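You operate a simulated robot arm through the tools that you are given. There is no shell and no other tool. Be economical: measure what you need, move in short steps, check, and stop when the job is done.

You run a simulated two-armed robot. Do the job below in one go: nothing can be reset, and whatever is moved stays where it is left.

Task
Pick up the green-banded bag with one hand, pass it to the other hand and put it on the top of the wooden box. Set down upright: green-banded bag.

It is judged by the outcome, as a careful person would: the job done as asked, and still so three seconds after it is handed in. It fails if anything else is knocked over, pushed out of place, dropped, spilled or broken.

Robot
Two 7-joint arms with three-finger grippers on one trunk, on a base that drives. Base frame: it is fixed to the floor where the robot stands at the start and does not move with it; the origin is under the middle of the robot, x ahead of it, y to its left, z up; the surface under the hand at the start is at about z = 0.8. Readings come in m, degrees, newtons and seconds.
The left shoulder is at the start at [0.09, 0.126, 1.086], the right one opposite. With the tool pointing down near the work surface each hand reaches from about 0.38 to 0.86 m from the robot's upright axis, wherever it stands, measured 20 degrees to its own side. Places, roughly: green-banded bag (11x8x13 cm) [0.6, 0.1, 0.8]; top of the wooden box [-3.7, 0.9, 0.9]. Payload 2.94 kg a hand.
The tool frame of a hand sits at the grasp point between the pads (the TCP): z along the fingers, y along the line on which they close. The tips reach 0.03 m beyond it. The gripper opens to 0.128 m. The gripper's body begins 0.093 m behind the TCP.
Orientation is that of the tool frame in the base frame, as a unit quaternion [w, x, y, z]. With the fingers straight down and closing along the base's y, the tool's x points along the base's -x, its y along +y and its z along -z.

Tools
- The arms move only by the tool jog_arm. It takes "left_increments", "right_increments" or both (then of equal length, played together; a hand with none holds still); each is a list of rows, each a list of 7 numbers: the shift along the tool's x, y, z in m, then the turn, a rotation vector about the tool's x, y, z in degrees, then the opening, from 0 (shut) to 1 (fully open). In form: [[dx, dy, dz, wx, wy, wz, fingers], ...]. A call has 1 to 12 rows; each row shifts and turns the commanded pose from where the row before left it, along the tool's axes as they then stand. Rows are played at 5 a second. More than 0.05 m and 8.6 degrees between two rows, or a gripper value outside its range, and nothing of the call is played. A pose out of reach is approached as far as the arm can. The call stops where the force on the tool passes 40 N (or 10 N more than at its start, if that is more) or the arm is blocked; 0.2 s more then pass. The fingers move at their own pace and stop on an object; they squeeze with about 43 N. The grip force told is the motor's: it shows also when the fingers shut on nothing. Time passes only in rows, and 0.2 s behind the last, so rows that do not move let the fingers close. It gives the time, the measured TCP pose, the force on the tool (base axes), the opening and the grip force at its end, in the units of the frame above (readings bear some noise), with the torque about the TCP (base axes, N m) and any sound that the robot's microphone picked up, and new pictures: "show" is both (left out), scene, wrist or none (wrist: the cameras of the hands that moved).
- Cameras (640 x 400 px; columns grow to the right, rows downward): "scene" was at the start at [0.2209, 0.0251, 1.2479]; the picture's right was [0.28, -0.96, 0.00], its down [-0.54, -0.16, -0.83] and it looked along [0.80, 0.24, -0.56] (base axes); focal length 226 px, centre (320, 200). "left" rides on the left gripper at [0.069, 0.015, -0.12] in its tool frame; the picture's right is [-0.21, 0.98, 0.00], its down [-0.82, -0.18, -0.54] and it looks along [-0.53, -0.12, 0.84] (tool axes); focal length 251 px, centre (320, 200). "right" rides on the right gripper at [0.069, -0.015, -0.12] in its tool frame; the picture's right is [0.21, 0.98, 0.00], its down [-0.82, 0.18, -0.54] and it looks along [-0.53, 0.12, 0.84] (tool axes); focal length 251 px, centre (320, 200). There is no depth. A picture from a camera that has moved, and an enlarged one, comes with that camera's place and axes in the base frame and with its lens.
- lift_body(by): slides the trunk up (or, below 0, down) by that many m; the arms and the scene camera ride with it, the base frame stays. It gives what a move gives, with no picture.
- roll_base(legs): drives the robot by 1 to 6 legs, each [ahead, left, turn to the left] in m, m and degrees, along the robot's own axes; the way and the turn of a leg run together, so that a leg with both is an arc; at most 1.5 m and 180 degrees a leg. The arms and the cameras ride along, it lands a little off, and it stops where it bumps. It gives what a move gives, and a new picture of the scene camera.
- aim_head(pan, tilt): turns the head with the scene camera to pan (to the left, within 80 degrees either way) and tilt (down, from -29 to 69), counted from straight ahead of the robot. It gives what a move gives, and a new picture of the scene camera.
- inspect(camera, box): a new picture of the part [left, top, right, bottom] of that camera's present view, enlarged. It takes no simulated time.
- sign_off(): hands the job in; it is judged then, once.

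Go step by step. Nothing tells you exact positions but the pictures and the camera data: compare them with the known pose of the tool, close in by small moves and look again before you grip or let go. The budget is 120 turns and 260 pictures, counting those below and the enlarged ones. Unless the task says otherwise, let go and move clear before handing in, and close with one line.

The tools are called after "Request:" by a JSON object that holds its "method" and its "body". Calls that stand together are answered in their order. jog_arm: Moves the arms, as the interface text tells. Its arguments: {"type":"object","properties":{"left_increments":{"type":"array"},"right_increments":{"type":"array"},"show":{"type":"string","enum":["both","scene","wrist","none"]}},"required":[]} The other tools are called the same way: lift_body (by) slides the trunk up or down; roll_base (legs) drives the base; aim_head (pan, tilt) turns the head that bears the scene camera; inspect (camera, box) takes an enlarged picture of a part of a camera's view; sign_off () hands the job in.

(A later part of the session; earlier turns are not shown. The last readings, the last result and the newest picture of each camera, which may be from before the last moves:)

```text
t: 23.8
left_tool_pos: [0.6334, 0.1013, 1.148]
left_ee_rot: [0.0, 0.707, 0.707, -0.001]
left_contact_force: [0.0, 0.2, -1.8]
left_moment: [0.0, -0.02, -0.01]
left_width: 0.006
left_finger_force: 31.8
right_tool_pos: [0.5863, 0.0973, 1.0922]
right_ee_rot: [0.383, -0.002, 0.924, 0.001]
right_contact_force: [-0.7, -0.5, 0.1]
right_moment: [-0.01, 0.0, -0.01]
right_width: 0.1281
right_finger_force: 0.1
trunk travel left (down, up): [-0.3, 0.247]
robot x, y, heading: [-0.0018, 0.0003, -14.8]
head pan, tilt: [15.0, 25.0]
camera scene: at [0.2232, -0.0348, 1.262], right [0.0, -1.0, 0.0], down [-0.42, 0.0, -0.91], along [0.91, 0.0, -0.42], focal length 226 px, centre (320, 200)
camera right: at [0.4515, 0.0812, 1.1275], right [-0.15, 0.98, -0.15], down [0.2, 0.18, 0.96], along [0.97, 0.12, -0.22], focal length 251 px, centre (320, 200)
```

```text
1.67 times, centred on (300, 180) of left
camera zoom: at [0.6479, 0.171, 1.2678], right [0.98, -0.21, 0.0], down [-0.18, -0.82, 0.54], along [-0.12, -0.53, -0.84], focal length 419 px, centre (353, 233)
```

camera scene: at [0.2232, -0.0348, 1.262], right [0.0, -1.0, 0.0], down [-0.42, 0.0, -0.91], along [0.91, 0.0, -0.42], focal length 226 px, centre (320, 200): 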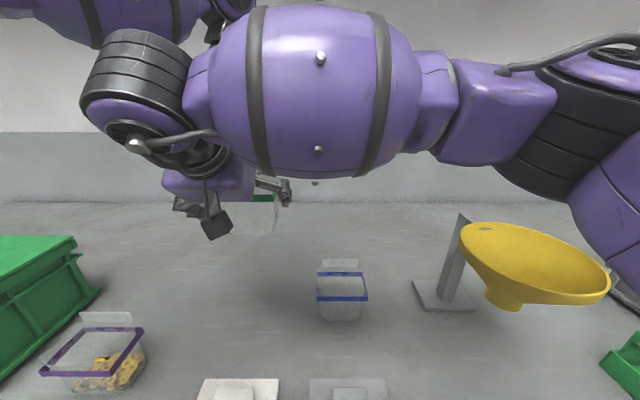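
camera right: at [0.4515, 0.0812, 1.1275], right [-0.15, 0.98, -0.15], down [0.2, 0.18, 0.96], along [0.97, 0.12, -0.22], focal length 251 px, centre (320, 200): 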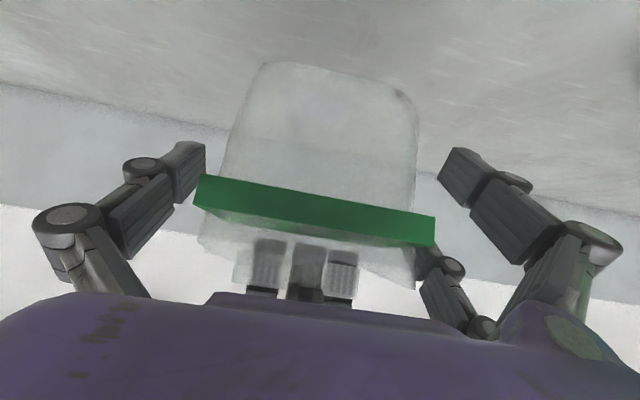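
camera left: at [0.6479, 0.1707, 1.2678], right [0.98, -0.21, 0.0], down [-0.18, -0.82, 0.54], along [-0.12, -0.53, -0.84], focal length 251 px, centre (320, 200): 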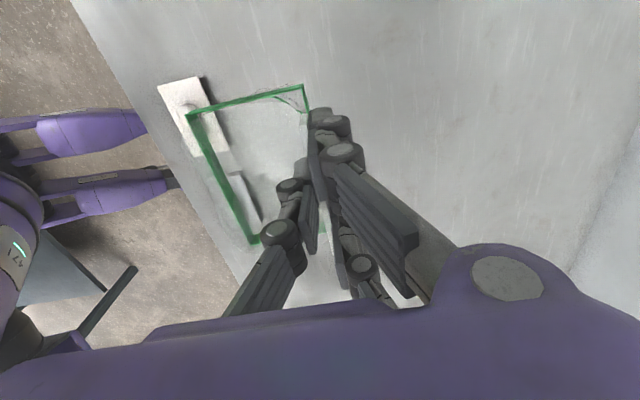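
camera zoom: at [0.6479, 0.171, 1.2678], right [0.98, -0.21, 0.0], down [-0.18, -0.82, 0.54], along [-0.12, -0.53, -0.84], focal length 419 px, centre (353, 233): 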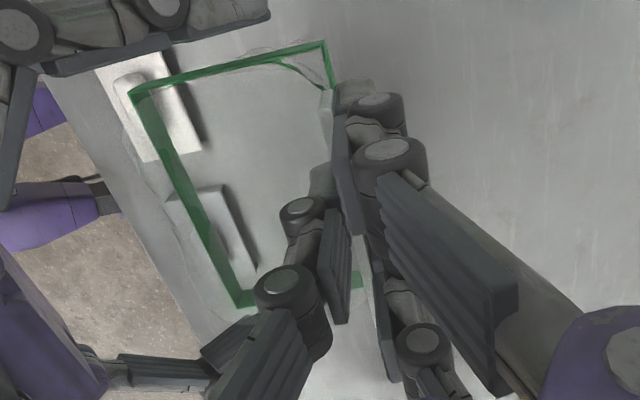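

The right fingers straddle the bag body with no contact. I'll close the right hand.

Request:
{"method": "jog_arm", "body": {"right_increments": [[0, 0, 0, 0, 0, 0, 0.9], [0, 0, 0, 0, 0, 0, 0.84], [0, 0, 0, 0, 0, 0, 0.75], [0, 0, 0, 0, 0, 0, 0.6], [0, 0, 0, 0, 0, 0, 0.6]]}}

Request:
{"method": "inspect", "body": {"camera": "right", "box": [160, 60, 480, 260]}}

```text
t: 25.0
left_tool_pos: [0.6328, 0.1021, 1.1465]
left_ee_rot: [0.0, 0.707, 0.708, 0.0]
left_contact_force: [3.1, 0.7, -3.6]
left_moment: [0.05, -0.09, -0.15]
left_width: 0.0062
left_finger_force: 32.0
right_tool_pos: [0.5866, 0.097, 1.0922]
right_ee_rot: [0.384, -0.001, 0.923, 0.001]
right_contact_force: [-2.7, -0.4, 1.5]
right_moment: [-0.05, -0.19, 0.16]
right_width: 0.1067
right_finger_force: 42.7
trunk travel left (down, up): [-0.3, 0.247]
robot x, y, heading: [0.0008, -0.0012, -15.1]
head pan, tilt: [15.0, 25.0]
camera scene: at [0.2235, -0.0349, 1.262], right [0.0, -1.0, 0.0], down [-0.42, 0.0, -0.91], along [0.91, 0.0, -0.42], focal length 226 px, centre (320, 200)
camera right: at [0.4515, 0.0812, 1.1276], right [-0.15, 0.98, -0.15], down [0.2, 0.18, 0.96], along [0.97, 0.12, -0.22], focal length 251 px, centre (320, 200)
```

scene: 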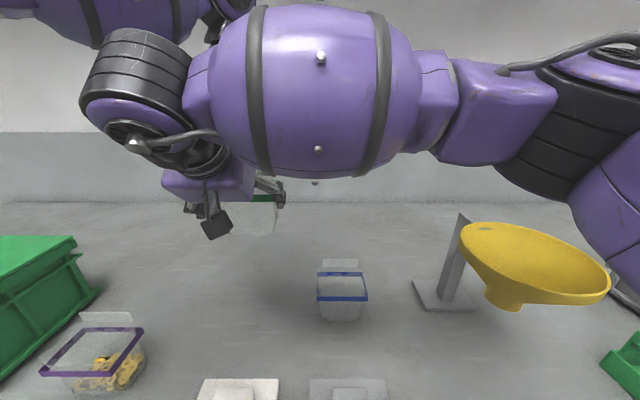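
right: 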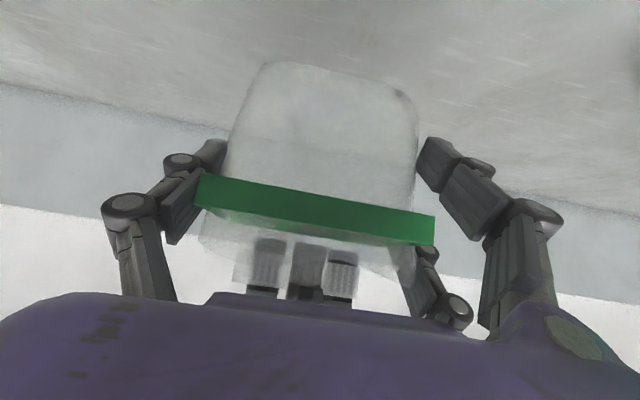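

```text
2.00 times, centred on (320, 160) of right
camera zoom: at [0.4515, 0.0812, 1.1276], right [-0.15, 0.98, -0.15], down [0.2, 0.18, 0.96], along [0.97, 0.12, -0.22], focal length 503 px, centre (320, 280)
```

zoom: 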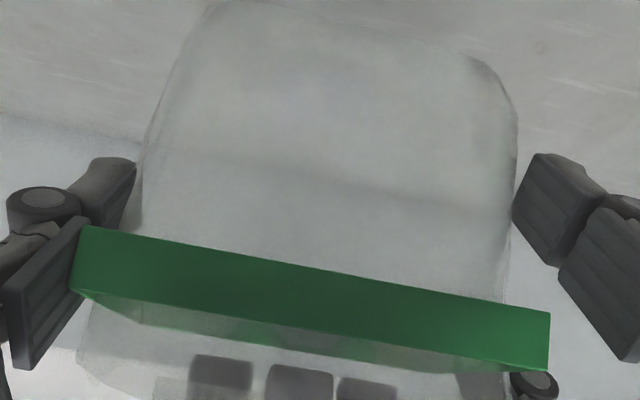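

The right hand has a firm grip at 10.7 cm width. Now I open the left hand a little and check before retreating.

Request:
{"method": "jog_arm", "body": {"left_increments": [[0, 0, 0, 0, 0, 0, 0.15], [0, 0, 0, 0, 0, 0, 0.35], [0, 0, 0, 0, 0, 0, 0.35]], "right_increments": [[0, 0, 0, 0, 0, 0, 0.3], [0, 0, 0, 0, 0, 0, 0.3], [0, 0, 0, 0, 0, 0, 0.3]], "show": "wrist"}}

```text
t: 25.8
left_tool_pos: [0.6332, 0.102, 1.1475]
left_ee_rot: [0.0, 0.707, 0.707, 0.0]
left_contact_force: [-1.0, 0.2, 0.1]
left_moment: [-0.03, 0.0, -0.03]
left_width: 0.0447
left_finger_force: 0.1
right_tool_pos: [0.5874, 0.0965, 1.0916]
right_ee_rot: [0.383, 0.0, 0.924, 0.0]
right_contact_force: [0.2, 0.5, -0.8]
right_moment: [0.0, 0.03, 0.02]
right_width: 0.1063
right_finger_force: 43.1
trunk travel left (down, up): [-0.3, 0.247]
robot x, y, heading: [0.0029, -0.0024, -15.1]
head pan, tilt: [15.0, 25.0]
camera right: at [0.4517, 0.0811, 1.1275], right [-0.15, 0.98, -0.15], down [0.2, 0.18, 0.96], along [0.97, 0.12, -0.22], focal length 251 px, centre (320, 200)
camera left: at [0.6482, 0.1709, 1.2677], right [0.98, -0.21, 0.0], down [-0.18, -0.82, 0.54], along [-0.12, -0.53, -0.84], focal length 251 px, centre (320, 200)
```

right: 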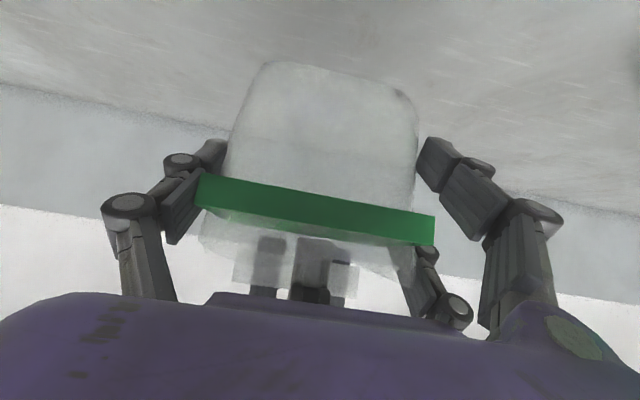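
left: 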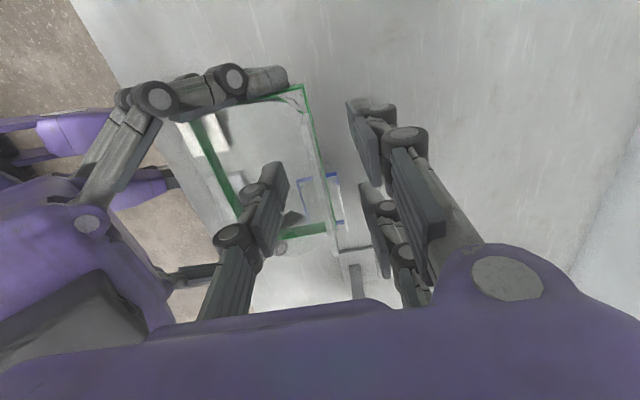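

The bag stayed put in the right hand alone. I'll retreat the left hand straight up, then to its own side.

Request:
{"method": "jog_arm", "body": {"left_increments": [[0, 0, -0.03, 0, 0, 0, 0.35], [0, 0, -0.04, 0, 0, 0, 0.35], [0, 0, -0.04, 0, 0, 0, 0.35], [0.04, 0, -0.01, 0, 0, 0, 0.35], [0.045, 0, 0, 0, 0, 0, 0.35], [0.045, 0, 0, 0, 0, 0, 0.35], [0.045, -0.01, 0, 0, 0, 0, 0.35]]}}

```text
t: 27.4
left_tool_pos: [0.6149, 0.283, 1.2563]
left_ee_rot: [0.001, 0.707, 0.707, -0.001]
left_contact_force: [-0.9, 0.6, -0.1]
left_moment: [-0.05, 0.0, 0.02]
left_width: 0.0448
left_finger_force: 0.0
left hand out of reach, approached as far as the arm can: row 3
right_tool_pos: [0.586, 0.0997, 1.0915]
right_ee_rot: [0.384, -0.001, 0.923, -0.001]
right_contact_force: [0.0, -0.2, 0.7]
right_moment: [0.0, -0.03, 0.0]
right_width: 0.1064
right_finger_force: 42.6
trunk travel left (down, up): [-0.3, 0.247]
robot x, y, heading: [-0.0007, -0.001, -14.6]
head pan, tilt: [15.0, 25.0]
camera scene: at [0.2228, -0.0334, 1.2621], right [0.0, -1.0, 0.0], down [-0.42, 0.0, -0.91], along [0.91, 0.0, -0.42], focal length 226 px, centre (320, 200)
camera left: at [0.6309, 0.3528, 1.3779], right [0.98, -0.22, 0.0], down [-0.18, -0.82, 0.54], along [-0.12, -0.53, -0.84], focal length 251 px, centre (320, 200)
```

scene: 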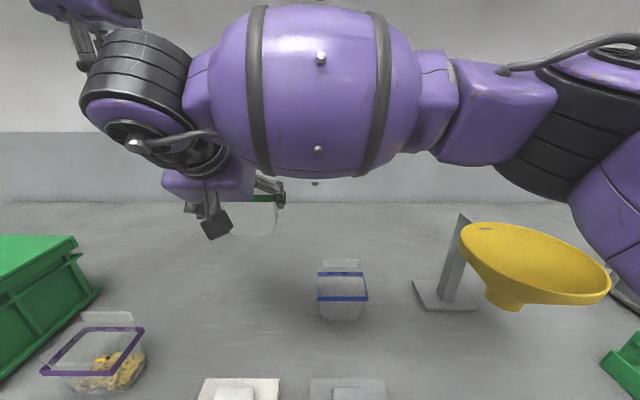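
left: 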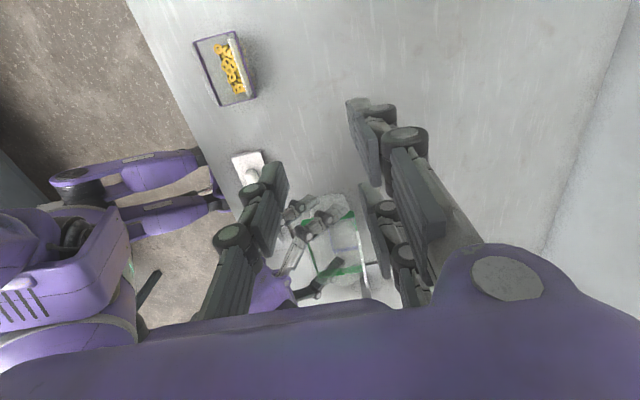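

The handover is done. I'll tuck the left hand, then back straight away from the table.

Request:
{"method": "jog_arm", "body": {"left_increments": [[0, -0.045, 0, 0, 0, 0, 0.35], [0, -0.045, 0, 0, 0, 0, 0.35], [0, -0.045, 0, 0, 0, 0, 0.35], [0, -0.045, 0, 0, 0, 0, 0.35]], "show": "none"}}

Request:
{"method": "roll_base", "body": {"legs": [[-0.483, -0.129, 0]]}}

Request:
{"method": "aim_head", "body": {"pan": 80, "tilt": 15}}

```text
t: 28.4
left_tool_pos: [0.4334, 0.2834, 1.2599]
left_ee_rot: [0.0, 0.707, 0.707, 0.001]
left_contact_force: [-0.5, 0.1, 0.6]
left_moment: [0.0, -0.01, 0.0]
left_width: 0.0447
left_finger_force: 0.1
right_tool_pos: [0.585, 0.0979, 1.0936]
right_ee_rot: [0.385, -0.001, 0.923, 0.001]
right_contact_force: [0.0, 0.8, 0.4]
right_moment: [0.0, 0.0, -0.04]
right_width: 0.1064
right_finger_force: 42.5
trunk travel left (down, up): [-0.3, 0.247]
robot x, y, heading: [0.0006, -0.0007, -14.9]
head pan, tilt: [15.0, 25.0]
```

```text
t: 31.3
left_tool_pos: [-0.0579, 0.2797, 1.2601]
left_ee_rot: [0.0, 0.71, 0.705, 0.0]
left_contact_force: [-1.0, 0.0, 0.9]
left_moment: [0.03, 0.0, 0.0]
left_width: 0.0449
left_finger_force: 0.1
right_tool_pos: [0.0924, 0.0935, 1.0929]
right_ee_rot: [0.382, 0.003, 0.924, -0.001]
right_contact_force: [0.0, 0.0, -0.1]
right_moment: [0.02, 0.02, 0.01]
right_width: 0.1063
right_finger_force: 43.1
trunk travel left (down, up): [-0.3, 0.247]
robot x, y, heading: [-0.4946, -0.0021, -15.1]
head pan, tilt: [15.0, 25.0]
camera scene: at [-0.2711, -0.0369, 1.262], right [0.0, -1.0, 0.0], down [-0.42, 0.0, -0.91], along [0.91, 0.0, -0.42], focal length 226 px, centre (320, 200)
```

scene: 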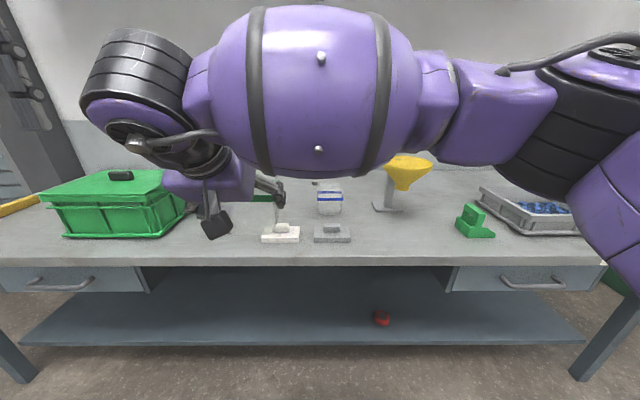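

```text
t: 32.7
left_tool_pos: [-0.0575, 0.2802, 1.2592]
left_ee_rot: [0.0, 0.709, 0.705, 0.0]
left_contact_force: [0.6, 0.2, -0.8]
left_moment: [-0.03, -0.03, -0.01]
left_width: 0.045
left_finger_force: 0.0
right_tool_pos: [0.0931, 0.094, 1.0933]
right_ee_rot: [0.382, 0.001, 0.924, -0.001]
right_contact_force: [0.8, 0.5, 0.5]
right_moment: [0.01, 0.03, 0.03]
right_width: 0.1062
right_finger_force: 43.0
trunk travel left (down, up): [-0.3, 0.247]
robot x, y, heading: [-0.4953, -0.0042, -15.2]
head pan, tilt: [80.0, 15.0]
camera scene: at [-0.3233, 0.0478, 1.2782], right [0.9, -0.43, 0.0], down [-0.11, -0.23, -0.97], along [0.41, 0.87, -0.26], focal length 226 px, centre (320, 200)
```

scene: 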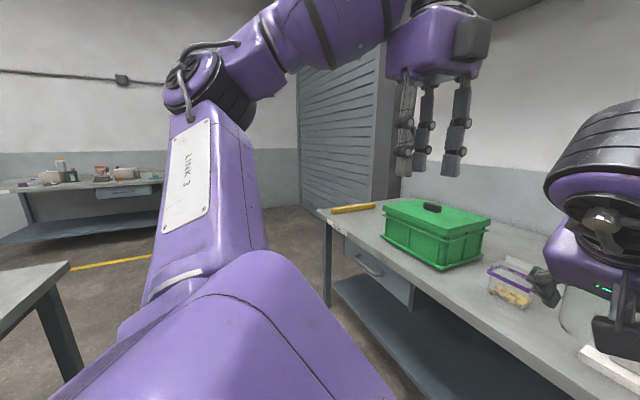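

The way round to the left looks clear at hand height. I'll turn left in steps and look for the wooden box.

Request:
{"method": "roll_base", "body": {"legs": [[0, 0, 120]]}}

Request:
{"method": "aim_head", "body": {"pan": 60, "tilt": 12}}

```text
t: 38.1
left_tool_pos: [-0.9642, 0.2232, 1.2585]
left_ee_rot: [0.0, -0.271, 0.962, 0.001]
left_contact_force: [-0.3, -0.3, 0.3]
left_moment: [-0.03, -0.04, 0.02]
left_width: 0.0448
left_finger_force: 0.1
right_tool_pos: [-0.8836, 0.4482, 1.0913]
right_ee_rot: [-0.187, 0.806, -0.451, -0.334]
right_contact_force: [0.8, -1.1, 0.5]
right_moment: [-0.01, -0.01, 0.02]
right_width: 0.1061
right_finger_force: 42.8
trunk travel left (down, up): [-0.3, 0.247]
robot x, y, heading: [-0.4936, -0.0012, 106.4]
head pan, tilt: [80.0, 15.0]
camera scene: at [-0.6259, 0.1185, 1.2782], right [-0.11, 0.99, 0.0], down [0.26, 0.03, -0.97], along [-0.96, -0.11, -0.26], focal length 226 px, centre (320, 200)
```

scene: 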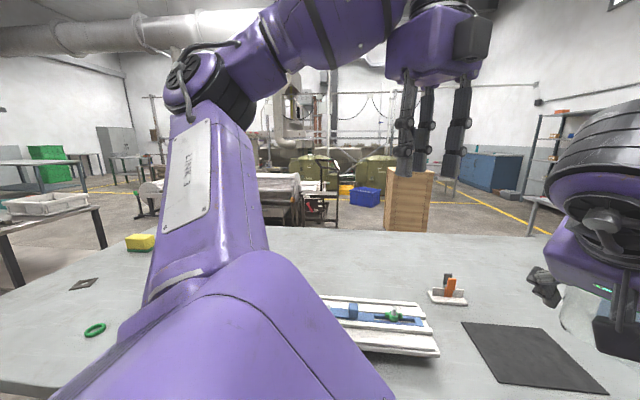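

```text
t: 39.0
left_tool_pos: [-0.9633, 0.2235, 1.259]
left_ee_rot: [0.0, -0.272, 0.962, -0.001]
left_contact_force: [0.1, -0.1, -0.3]
left_moment: [-0.04, 0.02, 0.03]
left_width: 0.0448
left_finger_force: 0.0
right_tool_pos: [-0.8837, 0.4489, 1.0931]
right_ee_rot: [-0.187, 0.806, -0.451, -0.334]
right_contact_force: [-0.1, -1.0, -0.7]
right_moment: [0.01, 0.07, -0.01]
right_width: 0.1061
right_finger_force: 42.7
trunk travel left (down, up): [-0.3, 0.247]
robot x, y, heading: [-0.4939, -0.0019, 106.7]
head pan, tilt: [60.0, 12.0]
camera scene: at [-0.6238, 0.1508, 1.2831], right [0.23, 0.97, 0.0], down [0.2, -0.05, -0.98], along [-0.95, 0.23, -0.21], focal length 226 px, centre (320, 200)
```

scene: 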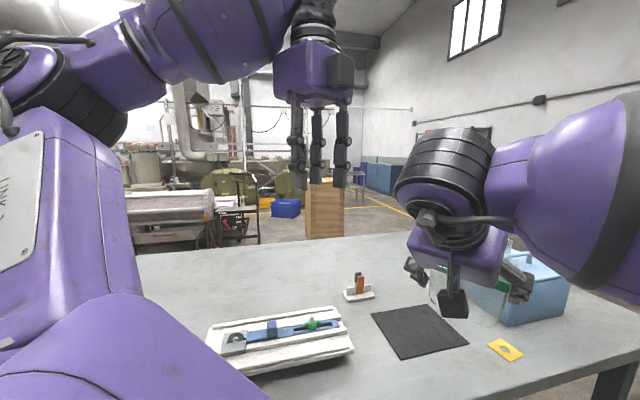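

The wooden box stands beyond a second table, which lies about x −1.0 to −1.8. I need a route around that table, so I'll look at its ends.

Request:
{"method": "aim_head", "body": {"pan": 20, "tilt": 30}}

Request:
{"method": "aim_head", "body": {"pan": -20, "tilt": 25}}

```text
t: 40.0
left_tool_pos: [-0.9642, 0.2213, 1.2593]
left_ee_rot: [0.0, -0.271, 0.963, 0.0]
left_contact_force: [-0.9, 1.0, 0.4]
left_moment: [0.0, 0.03, 0.01]
left_width: 0.045
left_finger_force: 0.0
right_tool_pos: [-0.8838, 0.4494, 1.0917]
right_ee_rot: [-0.187, 0.806, -0.451, -0.334]
right_contact_force: [-0.3, 0.0, 0.1]
right_moment: [-0.02, -0.04, 0.0]
right_width: 0.1062
right_finger_force: 43.7
trunk travel left (down, up): [-0.3, 0.247]
robot x, y, heading: [-0.4928, -0.005, 106.8]
head pan, tilt: [20.0, 30.0]
camera scene: at [-0.587, 0.2018, 1.254], right [0.8, 0.6, 0.0], down [0.3, -0.4, -0.87], along [-0.52, 0.7, -0.5], focal length 226 px, centre (320, 200)
```

scene: 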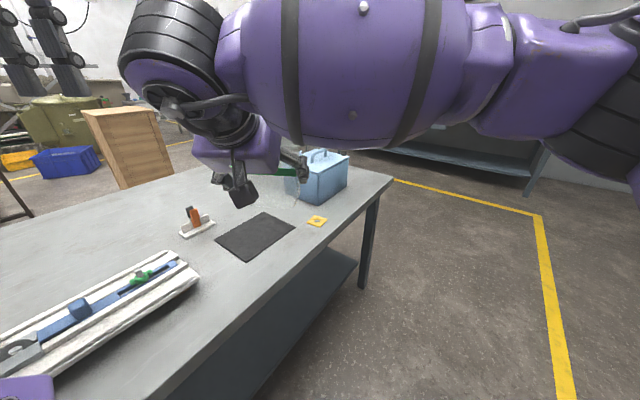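

```text
t: 41.1
left_tool_pos: [-0.9632, 0.2226, 1.259]
left_ee_rot: [-0.001, -0.271, 0.963, -0.001]
left_contact_force: [0.3, 0.1, -0.5]
left_moment: [-0.03, 0.0, 0.0]
left_width: 0.0449
left_finger_force: 0.0
right_tool_pos: [-0.8837, 0.4483, 1.092]
right_ee_rot: [-0.186, 0.807, -0.451, -0.334]
right_contact_force: [0.3, 0.4, -0.1]
right_moment: [0.0, -0.01, -0.01]
right_width: 0.1062
right_finger_force: 43.1
trunk travel left (down, up): [-0.3, 0.247]
robot x, y, heading: [-0.4894, 0.0003, 106.8]
head pan, tilt: [-20.0, 25.0]
camera scene: at [-0.5276, 0.2212, 1.2619], right [1.0, -0.06, 0.0], down [-0.03, -0.42, -0.91], along [0.05, 0.9, -0.42], focal length 226 px, centre (320, 200)
```

scene: 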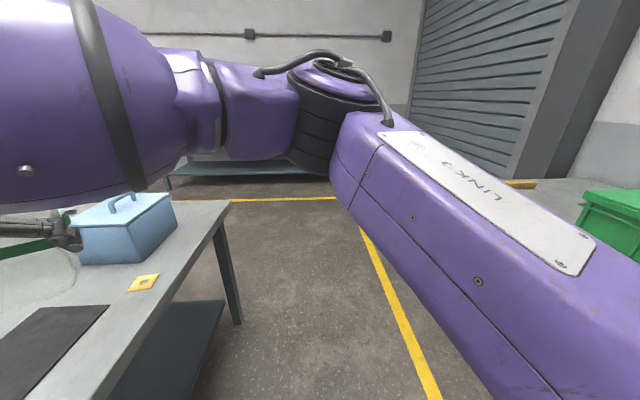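

The table's near corner is at about (−0.9, 1.22), and the aisle is clear to y≈2.8. I'll straighten to heading 90 and drive up the aisle past the table's end.

Request:
{"method": "roll_base", "body": {"legs": [[0, 0, -16.8], [1.2, -0.05, 0], [0.65, 0, 0]]}}

Request:
{"method": "aim_head", "body": {"pan": 70, "tilt": 25}}

```text
t: 51.2
left_tool_pos: [-0.8185, 2.164, 1.2585]
left_ee_rot: [0.0, -0.128, 0.992, 0.001]
left_contact_force: [0.1, 0.1, -0.3]
left_moment: [-0.01, -0.01, 0.0]
left_width: 0.0448
left_finger_force: 0.1
right_tool_pos: [-0.677, 2.3577, 1.0922]
right_ee_rot: [-0.234, 0.732, -0.564, -0.303]
right_contact_force: [0.0, 0.3, 0.1]
right_moment: [-0.01, -0.01, 0.04]
right_width: 0.1058
right_finger_force: 43.4
trunk travel left (down, up): [-0.3, 0.247]
robot x, y, heading: [-0.433, 1.8166, 89.6]
head pan, tilt: [-20.0, 25.0]
camera scene: at [-0.4017, 2.037, 1.262], right [0.94, -0.35, 0.0], down [-0.15, -0.4, -0.91], along [0.31, 0.85, -0.42], focal length 226 px, centre (320, 200)
```

scene: 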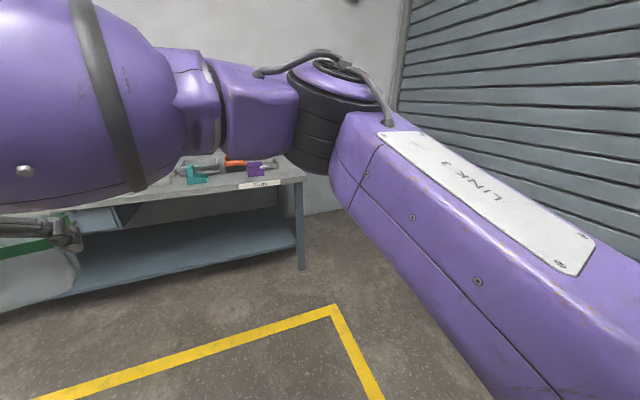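

```text
t: 52.9
left_tool_pos: [-0.8182, 2.1639, 1.2596]
left_ee_rot: [0.0, -0.128, 0.992, -0.001]
left_contact_force: [-0.4, 0.1, 0.3]
left_moment: [0.02, 0.02, -0.01]
left_width: 0.0448
left_finger_force: 0.0
right_tool_pos: [-0.677, 2.357, 1.0927]
right_ee_rot: [-0.234, 0.732, -0.564, -0.304]
right_contact_force: [0.0, 0.0, 0.5]
right_moment: [-0.01, 0.0, -0.03]
right_width: 0.1058
right_finger_force: 43.1
trunk travel left (down, up): [-0.3, 0.247]
robot x, y, heading: [-0.4314, 1.816, 89.7]
head pan, tilt: [70.0, 25.0]
camera scene: at [-0.52, 1.9823, 1.262], right [0.35, 0.94, 0.0], down [0.4, -0.15, -0.91], along [-0.85, 0.31, -0.42], focal length 226 px, centre (320, 200)
```

scene: 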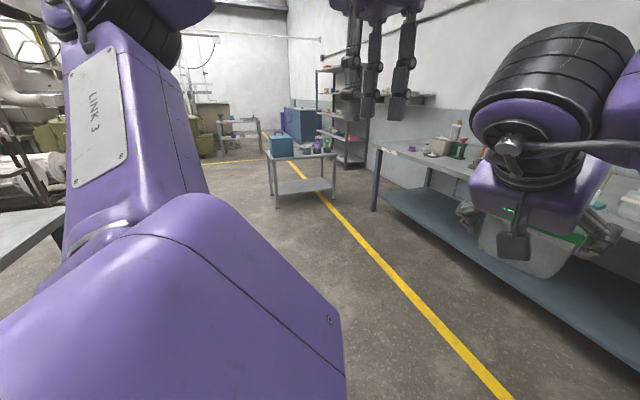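

Clear floor ahead, apart from a cart near (−3.1, 2.4+). I'll turn to face −x and drive past the table end.

Request:
{"method": "roll_base", "body": {"legs": [[0, 0, 90.3], [1.2, 0, 0], [0.5, 0, 0]]}}

Request:
{"method": "aim_head", "body": {"pan": 40, "tilt": 25}}

```text
t: 65.3
left_tool_pos: [-2.4862, 1.4311, 1.2598]
left_ee_rot: [0.0, 0.795, -0.607, 0.0]
left_contact_force: [0.2, -0.3, 0.1]
left_moment: [0.02, -0.07, -0.01]
left_width: 0.0447
left_finger_force: 0.0
right_tool_pos: [-2.6806, 1.5694, 1.0921]
right_ee_rot: [0.051, 0.916, 0.124, -0.379]
right_contact_force: [-1.0, 0.2, -1.6]
right_moment: [-0.03, 0.0, 0.0]
right_width: 0.1059
right_finger_force: 42.8
trunk travel left (down, up): [-0.3, 0.247]
robot x, y, heading: [-2.1456, 1.8224, -179.4]
head pan, tilt: [70.0, 25.0]
camera scene: at [-2.308, 1.7319, 1.262], right [-0.94, 0.34, 0.0], down [0.14, 0.4, -0.91], along [-0.3, -0.85, -0.42], focal length 226 px, centre (320, 200)
```

scene: 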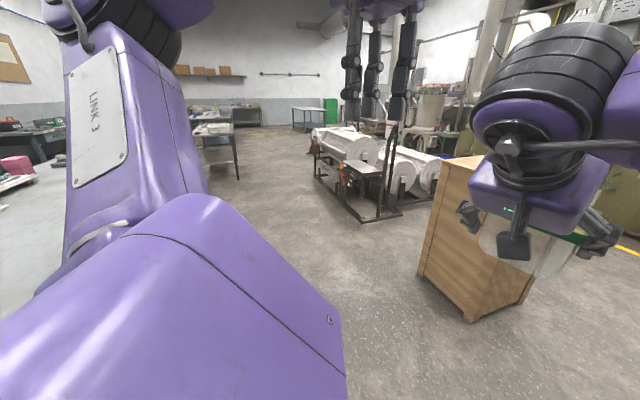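

```text
t: 66.3
left_tool_pos: [-2.4865, 1.4316, 1.2603]
left_ee_rot: [0.0, 0.795, -0.606, 0.0]
left_contact_force: [0.5, -0.4, 0.0]
left_moment: [0.01, -0.01, 0.03]
left_width: 0.0446
left_finger_force: 0.0
right_tool_pos: [-2.6804, 1.5695, 1.0934]
right_ee_rot: [0.05, 0.915, 0.123, -0.38]
right_contact_force: [0.4, -0.3, 0.2]
right_moment: [0.0, 0.0, -0.02]
right_width: 0.1061
right_finger_force: 42.7
trunk travel left (down, up): [-0.3, 0.247]
robot x, y, heading: [-2.1377, 1.8197, -179.4]
head pan, tilt: [40.0, 25.0]
camera scene: at [-2.347, 1.7589, 1.262], right [-0.65, 0.76, 0.0], down [0.32, 0.27, -0.91], along [-0.69, -0.59, -0.42], focal length 226 px, centre (320, 200)
```

scene: 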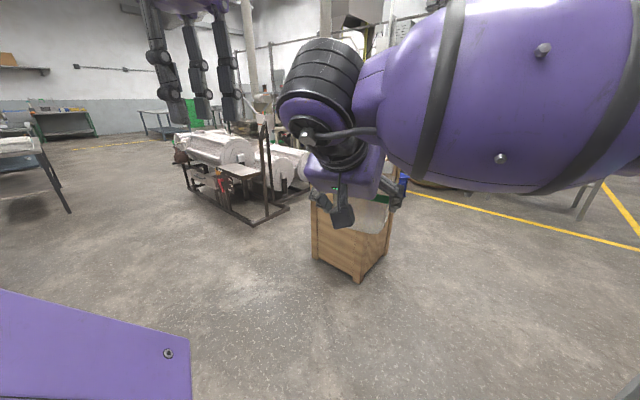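

The wooden box spans about x −3.95…−3.48 and y 0.69…1.16, with its top near 0.9. I'll move to stand in front of it, stopping short first.

Request:
{"method": "roll_base", "body": {"legs": [[0.0, 0.64, 0], [0.6, 0, -0.6]]}}

Request:
{"method": "aim_head", "body": {"pan": 30, "tilt": 40}}

```text
t: 75.4
left_tool_pos: [-3.1001, 0.7957, 1.2598]
left_ee_rot: [-0.001, 0.79, -0.614, 0.0]
left_contact_force: [-0.8, 0.4, 0.2]
left_moment: [-0.02, -0.04, -0.03]
left_width: 0.0448
left_finger_force: 0.0
right_tool_pos: [-3.293, 0.9383, 1.0931]
right_ee_rot: [0.048, 0.916, 0.117, -0.38]
right_contact_force: [0.2, 0.2, -0.8]
right_moment: [0.01, -0.02, 0.01]
right_width: 0.1061
right_finger_force: 43.6
trunk travel left (down, up): [-0.3, 0.247]
robot x, y, heading: [-2.7476, 1.1773, 179.5]
head pan, tilt: [40.0, 25.0]
camera scene: at [-2.9554, 1.1208, 1.262], right [-0.64, 0.77, 0.0], down [0.33, 0.27, -0.91], along [-0.7, -0.58, -0.42], focal length 226 px, centre (320, 200)
```

scene: 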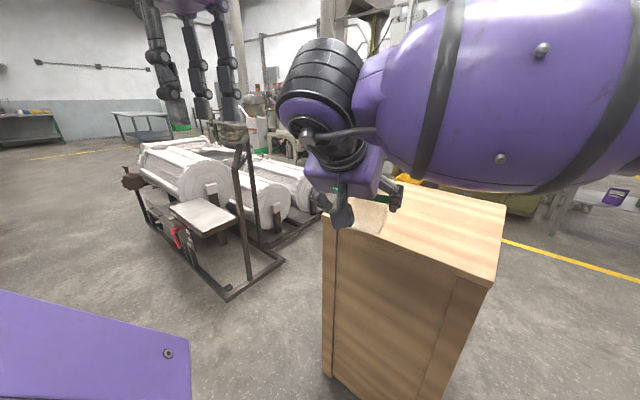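

```text
t: 76.2
left_tool_pos: [-3.1004, 0.7952, 1.2583]
left_ee_rot: [0.001, 0.79, -0.613, 0.0]
left_contact_force: [0.3, -0.1, 0.4]
left_moment: [0.01, 0.02, 0.04]
left_width: 0.045
left_finger_force: 0.1
right_tool_pos: [-3.2933, 0.9388, 1.0914]
right_ee_rot: [0.048, 0.916, 0.116, -0.38]
right_contact_force: [-0.4, -0.3, -0.2]
right_moment: [0.0, -0.04, -0.03]
right_width: 0.106
right_finger_force: 42.4
trunk travel left (down, up): [-0.3, 0.247]
robot x, y, heading: [-2.744, 1.1782, 179.5]
head pan, tilt: [30.0, 40.0]
camera scene: at [-2.9582, 1.1327, 1.2449], right [-0.53, 0.85, 0.0], down [0.5, 0.31, -0.81], along [-0.69, -0.43, -0.59], focal length 226 px, centre (320, 200)
```

scene: 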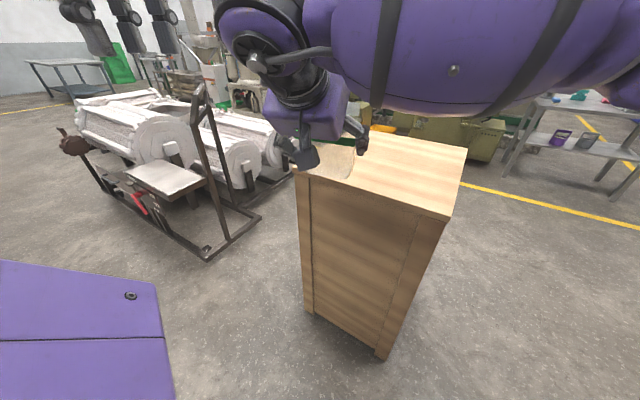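

Box top: x −3.92…−3.46, y 0.74…1.17. The bag is lined up in y, so I'll drive forward 0.34 m to bring it over the top.

Request:
{"method": "roll_base", "body": {"legs": [[0.34, 0, 0]]}}

Request:
{"method": "aim_head", "body": {"pan": 20, "tilt": 45}}

Request:
{"method": "inspect", "body": {"camera": "right", "box": [0, 0, 640, 400]}}

Request:
{"method": "inspect", "body": {"camera": "left", "box": [0, 0, 640, 400]}}

```text
t: 78.4
left_tool_pos: [-3.4382, 0.796, 1.2596]
left_ee_rot: [-0.001, 0.792, -0.611, 0.0]
left_contact_force: [0.3, -0.4, -0.7]
left_moment: [-0.04, -0.01, -0.02]
left_width: 0.0447
left_finger_force: 0.1
right_tool_pos: [-3.6311, 0.9375, 1.0933]
right_ee_rot: [0.05, 0.916, 0.12, -0.379]
right_contact_force: [0.2, 0.4, -0.6]
right_moment: [0.0, -0.01, 0.01]
right_width: 0.106
right_finger_force: 42.4
trunk travel left (down, up): [-0.3, 0.247]
robot x, y, heading: [-3.0899, 1.1802, 179.8]
head pan, tilt: [30.0, 40.0]
camera scene: at [-3.2984, 1.134, 1.2449], right [-0.54, 0.84, 0.0], down [0.49, 0.31, -0.81], along [-0.68, -0.43, -0.59], focal length 226 px, centre (320, 200)
```

scene: 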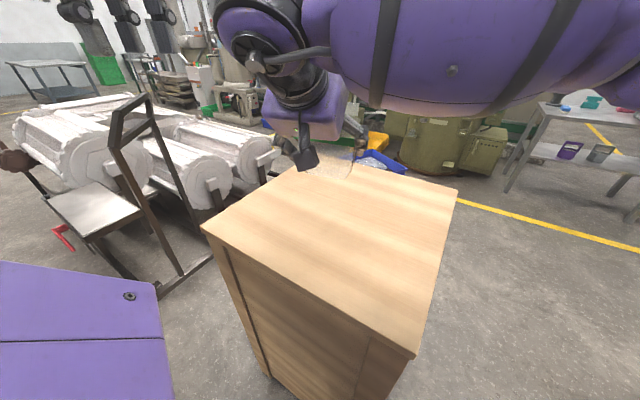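

```text
t: 79.1
left_tool_pos: [-3.4372, 0.7964, 1.2591]
left_ee_rot: [0.001, 0.791, -0.611, 0.0]
left_contact_force: [-0.6, 0.8, -0.6]
left_moment: [-0.01, -0.02, 0.0]
left_width: 0.045
left_finger_force: 0.0
right_tool_pos: [-3.6303, 0.9373, 1.0926]
right_ee_rot: [0.049, 0.916, 0.12, -0.38]
right_contact_force: [0.7, -0.7, -0.4]
right_moment: [-0.02, -0.01, 0.0]
right_width: 0.1058
right_finger_force: 42.7
trunk travel left (down, up): [-0.3, 0.247]
robot x, y, heading: [-3.0849, 1.1829, 179.8]
head pan, tilt: [20.0, 45.0]
camera scene: at [-3.2984, 1.1343, 1.2445], right [-0.53, 0.85, 0.0], down [0.5, 0.31, -0.81], along [-0.68, -0.43, -0.59], focal length 226 px, centre (320, 200)
```

scene: 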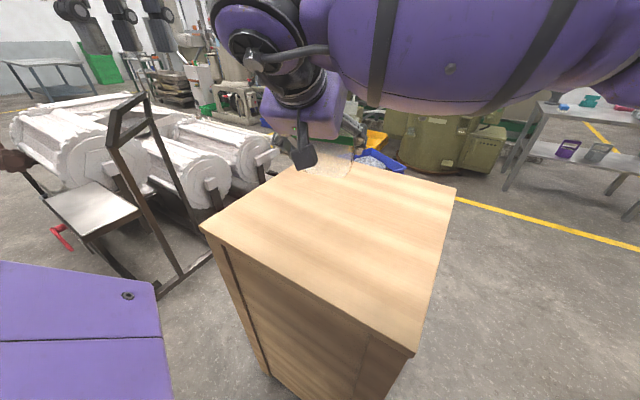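

```text
1.00 times, centred on (320, 200) of right (not enlarged: the box is as wide or as high as the picture)
camera zoom: at [-3.5071, 0.9856, 1.1277], right [0.4, -0.91, -0.15], down [-0.14, -0.23, 0.96], along [-0.91, -0.36, -0.22], focal length 251 px, centre (320, 200)
```

zoom: 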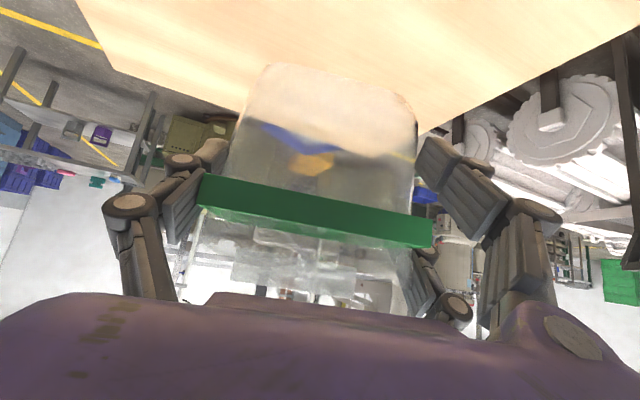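

```text
1.00 times, centred on (320, 200) of left (not enlarged: the box is as wide or as high as the picture)
camera zoom: at [-3.4351, 0.7252, 1.3794], right [-1.0, -0.04, 0.0], down [-0.03, 0.84, 0.54], along [-0.02, 0.54, -0.84], focal length 251 px, centre (320, 200)
```

zoom: 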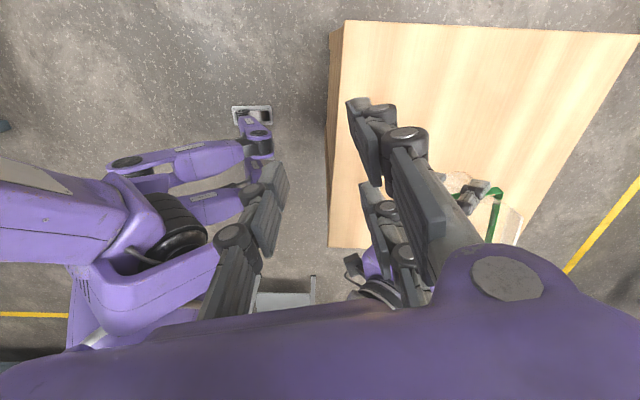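

The bag is over the box top, 10 cm or more from every edge. The top is at about z 0.885 and the bag's bottom at about 1.03. I'll lower the trunk 0.10 m and look.

Request:
{"method": "lift_body", "body": {"by": -0.1}}

Request:
{"method": "inspect", "body": {"camera": "right", "box": [160, 30, 480, 230]}}

Request:
{"method": "inspect", "body": {"camera": "scene", "box": [200, 80, 440, 230]}}

```text
t: 80.5
left_tool_pos: [-3.4362, 0.7966, 1.1601]
left_ee_rot: [0.0, 0.791, -0.611, -0.001]
left_contact_force: [0.4, 0.3, -1.0]
left_moment: [0.0, 0.04, -0.01]
left_width: 0.0449
left_finger_force: 0.0
right_tool_pos: [-3.6297, 0.9372, 0.9925]
right_ee_rot: [0.05, 0.916, 0.12, -0.379]
right_contact_force: [-0.1, 0.0, 0.2]
right_moment: [0.01, 0.01, 0.05]
right_width: 0.1061
right_finger_force: 43.5
trunk travel left (down, up): [-0.2, 0.347]
robot x, y, heading: [-3.0853, 1.1796, 179.8]
head pan, tilt: [20.0, 45.0]
```

```text
2.00 times, centred on (320, 130) of right
camera zoom: at [-3.5065, 0.9856, 1.0282], right [0.4, -0.91, -0.15], down [-0.14, -0.23, 0.96], along [-0.91, -0.36, -0.22], focal length 503 px, centre (320, 340)
```

zoom: 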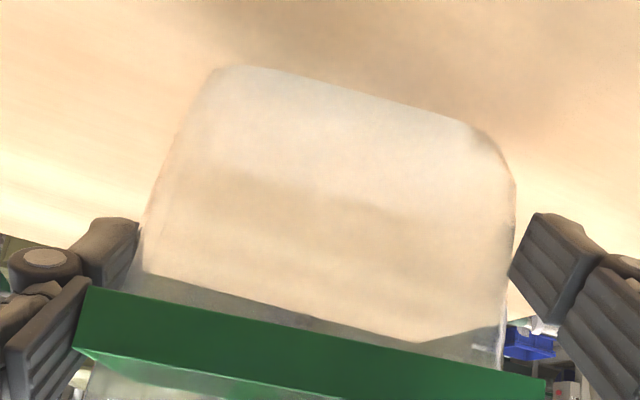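

```text
2.67 times, centred on (320, 155) of scene
camera zoom: at [-3.3245, 1.125, 1.1477], right [-0.62, 0.78, 0.0], down [0.41, 0.32, -0.86], along [-0.67, -0.53, -0.52], focal length 602 px, centre (320, 320)
```

zoom: 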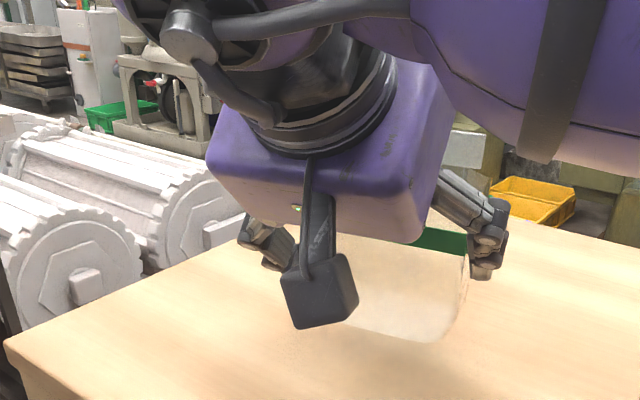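

About 4.5 cm remain. Another 3 cm with the trunk, then fine steps with the arm.

Request:
{"method": "lift_body", "body": {"by": -0.03}}

Request:
{"method": "jog_arm", "body": {"right_increments": [[0.0035, 0, 0.0035, 0, 0, 0, 0.3], [0, 0, 0, 0, 0, 0, 0.3]], "show": "both"}}

Request:
{"method": "inspect", "body": {"camera": "scene", "box": [240, 120, 400, 220]}}

```text
t: 81.2
left_tool_pos: [-3.4455, 0.7965, 1.1223]
left_ee_rot: [-0.005, 0.792, -0.611, 0.006]
left_contact_force: [0.6, 0.6, -0.5]
left_moment: [0.0, 0.01, -0.03]
left_width: 0.0447
left_finger_force: 0.1
right_tool_pos: [-3.6313, 0.9371, 0.962]
right_ee_rot: [0.049, 0.916, 0.12, -0.38]
right_contact_force: [-0.2, 0.9, 0.6]
right_moment: [0.01, 0.08, 0.03]
right_width: 0.1059
right_finger_force: 42.6
trunk travel left (down, up): [-0.17, 0.377]
robot x, y, heading: [-3.0894, 1.1809, 179.9]
head pan, tilt: [20.0, 45.0]
```

```text
t: 81.8
left_tool_pos: [-3.4447, 0.7964, 1.1239]
left_ee_rot: [-0.003, 0.792, -0.611, 0.005]
left_contact_force: [-0.8, -0.1, -0.2]
left_moment: [0.0, -0.03, 0.01]
left_width: 0.0447
left_finger_force: 0.0
right_tool_pos: [-3.6299, 0.9365, 0.9606]
right_ee_rot: [0.051, 0.915, 0.119, -0.383]
right_contact_force: [-0.5, -2.7, 24.9]
right_moment: [0.91, 0.85, -0.02]
right_width: 0.1063
right_finger_force: 42.8
trunk travel left (down, up): [-0.17, 0.377]
robot x, y, heading: [-3.087, 1.1805, 179.9]
head pan, tilt: [20.0, 45.0]
camera scene: at [-3.3347, 1.1244, 1.1155], right [-0.63, 0.78, 0.0], down [0.39, 0.31, -0.87], along [-0.67, -0.54, -0.5], focal length 226 px, centre (320, 200)
camera right: at [-3.506, 0.9855, 0.995], right [0.4, -0.91, -0.15], down [-0.14, -0.22, 0.97], along [-0.91, -0.36, -0.21], focal length 251 px, centre (320, 200)
```

scene: 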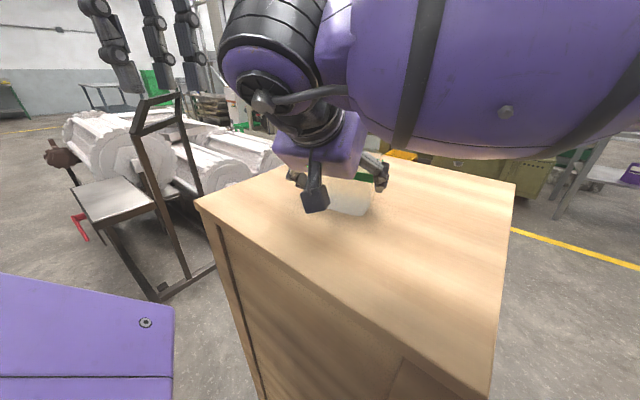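
right: 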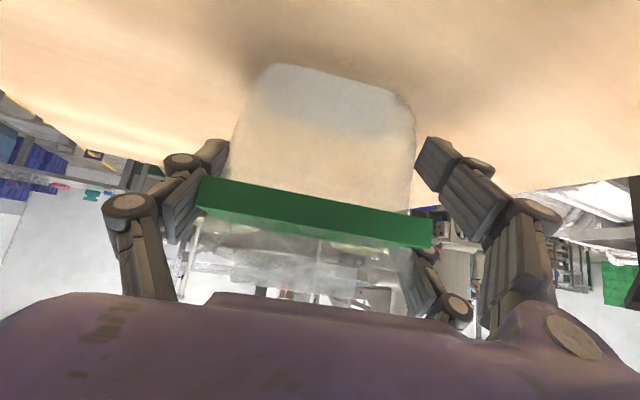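

```text
4.00 times, centred on (320, 170) of scene
camera zoom: at [-3.3347, 1.1244, 1.1155], right [-0.63, 0.78, 0.0], down [0.39, 0.31, -0.87], along [-0.67, -0.54, -0.5], focal length 903 px, centre (320, 320)
```

zoom: 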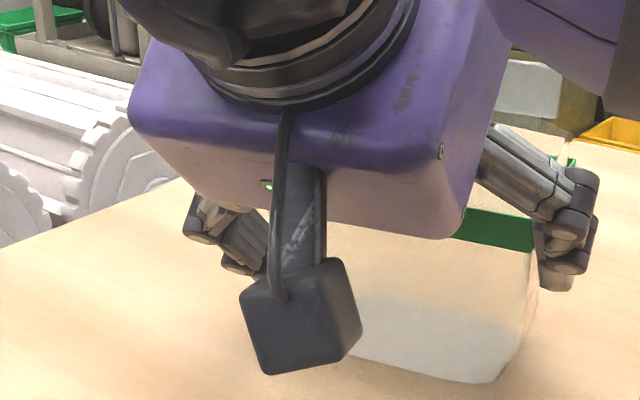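

Contact: 25 N upward, acting through the bag's far edge. I'll ease off about 2 mm to leave only a light touch before releasing.

Request:
{"method": "jog_arm", "body": {"right_increments": [[-0.0013, 0, -0.0013, 0, 0, 0, 0.3], [0, 0, 0, 0, 0, 0, 0.3]], "show": "none"}}

```text
t: 82.4
left_tool_pos: [-3.4464, 0.7968, 1.1238]
left_ee_rot: [-0.004, 0.792, -0.61, 0.005]
left_contact_force: [-0.6, 1.4, 0.0]
left_moment: [0.0, 0.02, -0.01]
left_width: 0.0447
left_finger_force: 0.0
right_tool_pos: [-3.6298, 0.9365, 0.9602]
right_ee_rot: [0.05, 0.915, 0.119, -0.381]
right_contact_force: [-0.7, -5.5, 21.2]
right_moment: [0.59, 0.97, 0.21]
right_width: 0.1062
right_finger_force: 42.8
trunk travel left (down, up): [-0.17, 0.377]
robot x, y, heading: [-3.0896, 1.1819, 179.5]
head pan, tilt: [20.0, 45.0]
```

Request:
{"method": "jog_arm", "body": {"right_increments": [[-0.0018, 0, -0.0018, 0, 0, 0, 0.3], [0, 0, 0, 0, 0, 0, 0.3]], "show": "none"}}

```text
t: 83.0
left_tool_pos: [-3.4459, 0.7962, 1.1234]
left_ee_rot: [-0.003, 0.792, -0.61, 0.006]
left_contact_force: [-0.3, -0.8, 0.5]
left_moment: [0.0, 0.0, 0.02]
left_width: 0.0448
left_finger_force: 0.1
right_tool_pos: [-3.6303, 0.9376, 0.9616]
right_ee_rot: [0.048, 0.916, 0.119, -0.379]
right_contact_force: [1.9, -1.6, 7.4]
right_moment: [0.14, 0.28, 0.04]
right_width: 0.106
right_finger_force: 43.3
trunk travel left (down, up): [-0.17, 0.377]
robot x, y, heading: [-3.0905, 1.1783, 180.0]
head pan, tilt: [20.0, 45.0]
```

Only 7 N remain, so the bag rests on the box. I'll open the right hand slowly.

Request:
{"method": "jog_arm", "body": {"right_increments": [[0, 0, 0, 0, 0, 0, 0.82], [0, 0, 0, 0, 0, 0, 0.86], [0, 0, 0, 0, 0, 0, 0.92], [0, 0, 0, 0, 0, 0, 1], [0, 0, 0, 0, 0, 0, 1]]}}

Request:
{"method": "inspect", "body": {"camera": "scene", "box": [240, 120, 400, 220]}}

```text
t: 84.2
left_tool_pos: [-3.4472, 0.7966, 1.1217]
left_ee_rot: [-0.005, 0.792, -0.61, 0.006]
left_contact_force: [0.5, 0.6, -0.5]
left_moment: [0.01, 0.02, 0.0]
left_width: 0.0448
left_finger_force: 0.0
right_tool_pos: [-3.6314, 0.9369, 0.9622]
right_ee_rot: [0.049, 0.916, 0.12, -0.38]
right_contact_force: [0.3, -1.5, 0.0]
right_moment: [0.0, -0.02, 0.01]
right_width: 0.1278
right_finger_force: 0.1
trunk travel left (down, up): [-0.17, 0.377]
robot x, y, heading: [-3.0892, 1.1809, 180.0]
head pan, tilt: [20.0, 45.0]
camera scene: at [-3.3369, 1.1247, 1.1149], right [-0.62, 0.78, 0.0], down [0.39, 0.31, -0.87], along [-0.68, -0.54, -0.5], focal length 226 px, centre (320, 200)
camera right: at [-3.5077, 0.9861, 0.9973], right [0.4, -0.91, -0.15], down [-0.14, -0.23, 0.96], along [-0.91, -0.36, -0.22], focal length 251 px, centre (320, 200)
```

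scene: 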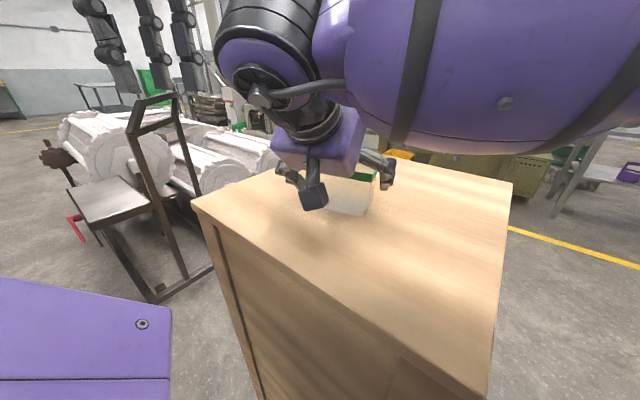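
right: 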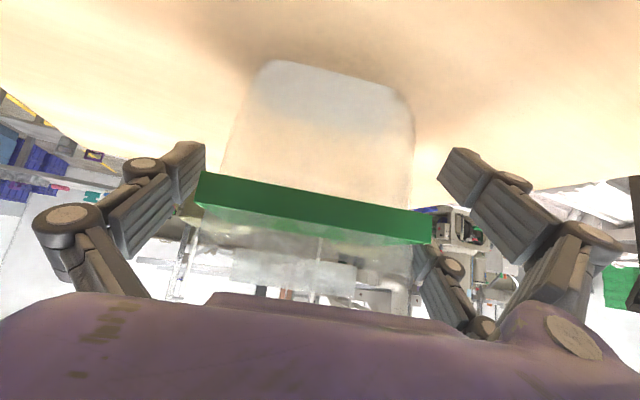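

```text
4.00 times, centred on (320, 170) of scene
camera zoom: at [-3.3369, 1.1247, 1.1149], right [-0.62, 0.78, 0.0], down [0.39, 0.31, -0.87], along [-0.68, -0.54, -0.5], focal length 903 px, centre (320, 320)
```

zoom: 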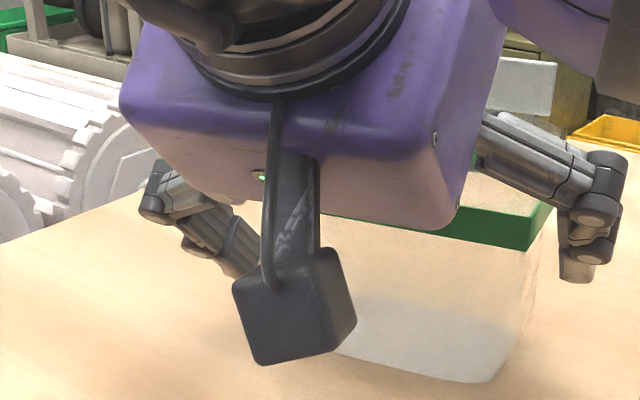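

Released, and the bag stands by itself. I'll back the hand out along its own axis.

Request:
{"method": "jog_arm", "body": {"right_increments": [[0, 0, -0.03, 0, 0, 0, 1], [0, 0, -0.03, 0, 0, 0, 1], [0, 0, -0.04, 0, 0, 0, 1], [0, 0, -0.04, 0, 0, 0, 1], [0, 0, -0.03, 0, 0, 0, 1]]}}

```text
t: 85.4
left_tool_pos: [-3.4468, 0.7964, 1.1229]
left_ee_rot: [-0.005, 0.791, -0.611, 0.005]
left_contact_force: [0.6, 0.1, -0.1]
left_moment: [-0.02, -0.02, 0.01]
left_width: 0.0451
left_finger_force: 0.0
right_tool_pos: [-3.5312, 0.9766, 1.0664]
right_ee_rot: [0.046, 0.927, 0.105, -0.358]
right_contact_force: [-0.4, 0.5, 0.5]
right_moment: [-0.02, 0.02, -0.04]
right_width: 0.128
right_finger_force: 0.1
trunk travel left (down, up): [-0.17, 0.377]
robot x, y, heading: [-3.0873, 1.1797, 179.6]
head pan, tilt: [20.0, 45.0]
camera scene: at [-3.3404, 1.1264, 1.1233], right [-0.59, 0.81, 0.0], down [0.34, 0.25, -0.91], along [-0.73, -0.54, -0.42], focal length 226 px, centre (320, 200)
camera right: at [-3.4069, 1.0209, 1.1076], right [0.38, -0.92, -0.13], down [-0.2, -0.22, 0.95], along [-0.9, -0.33, -0.27], focal length 251 px, centre (320, 200)
```

scene: 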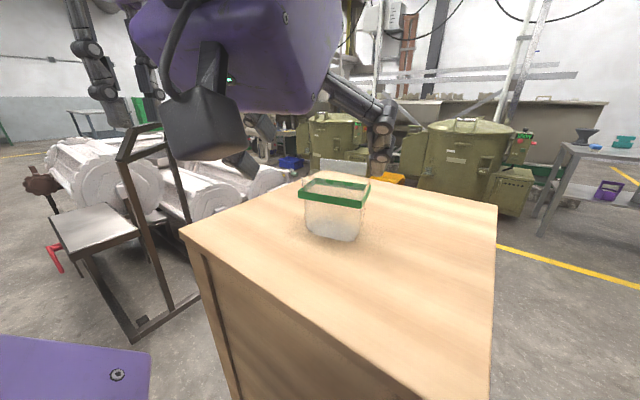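
right: 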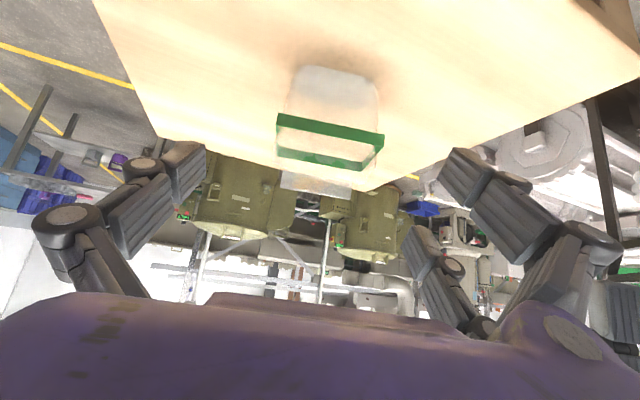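

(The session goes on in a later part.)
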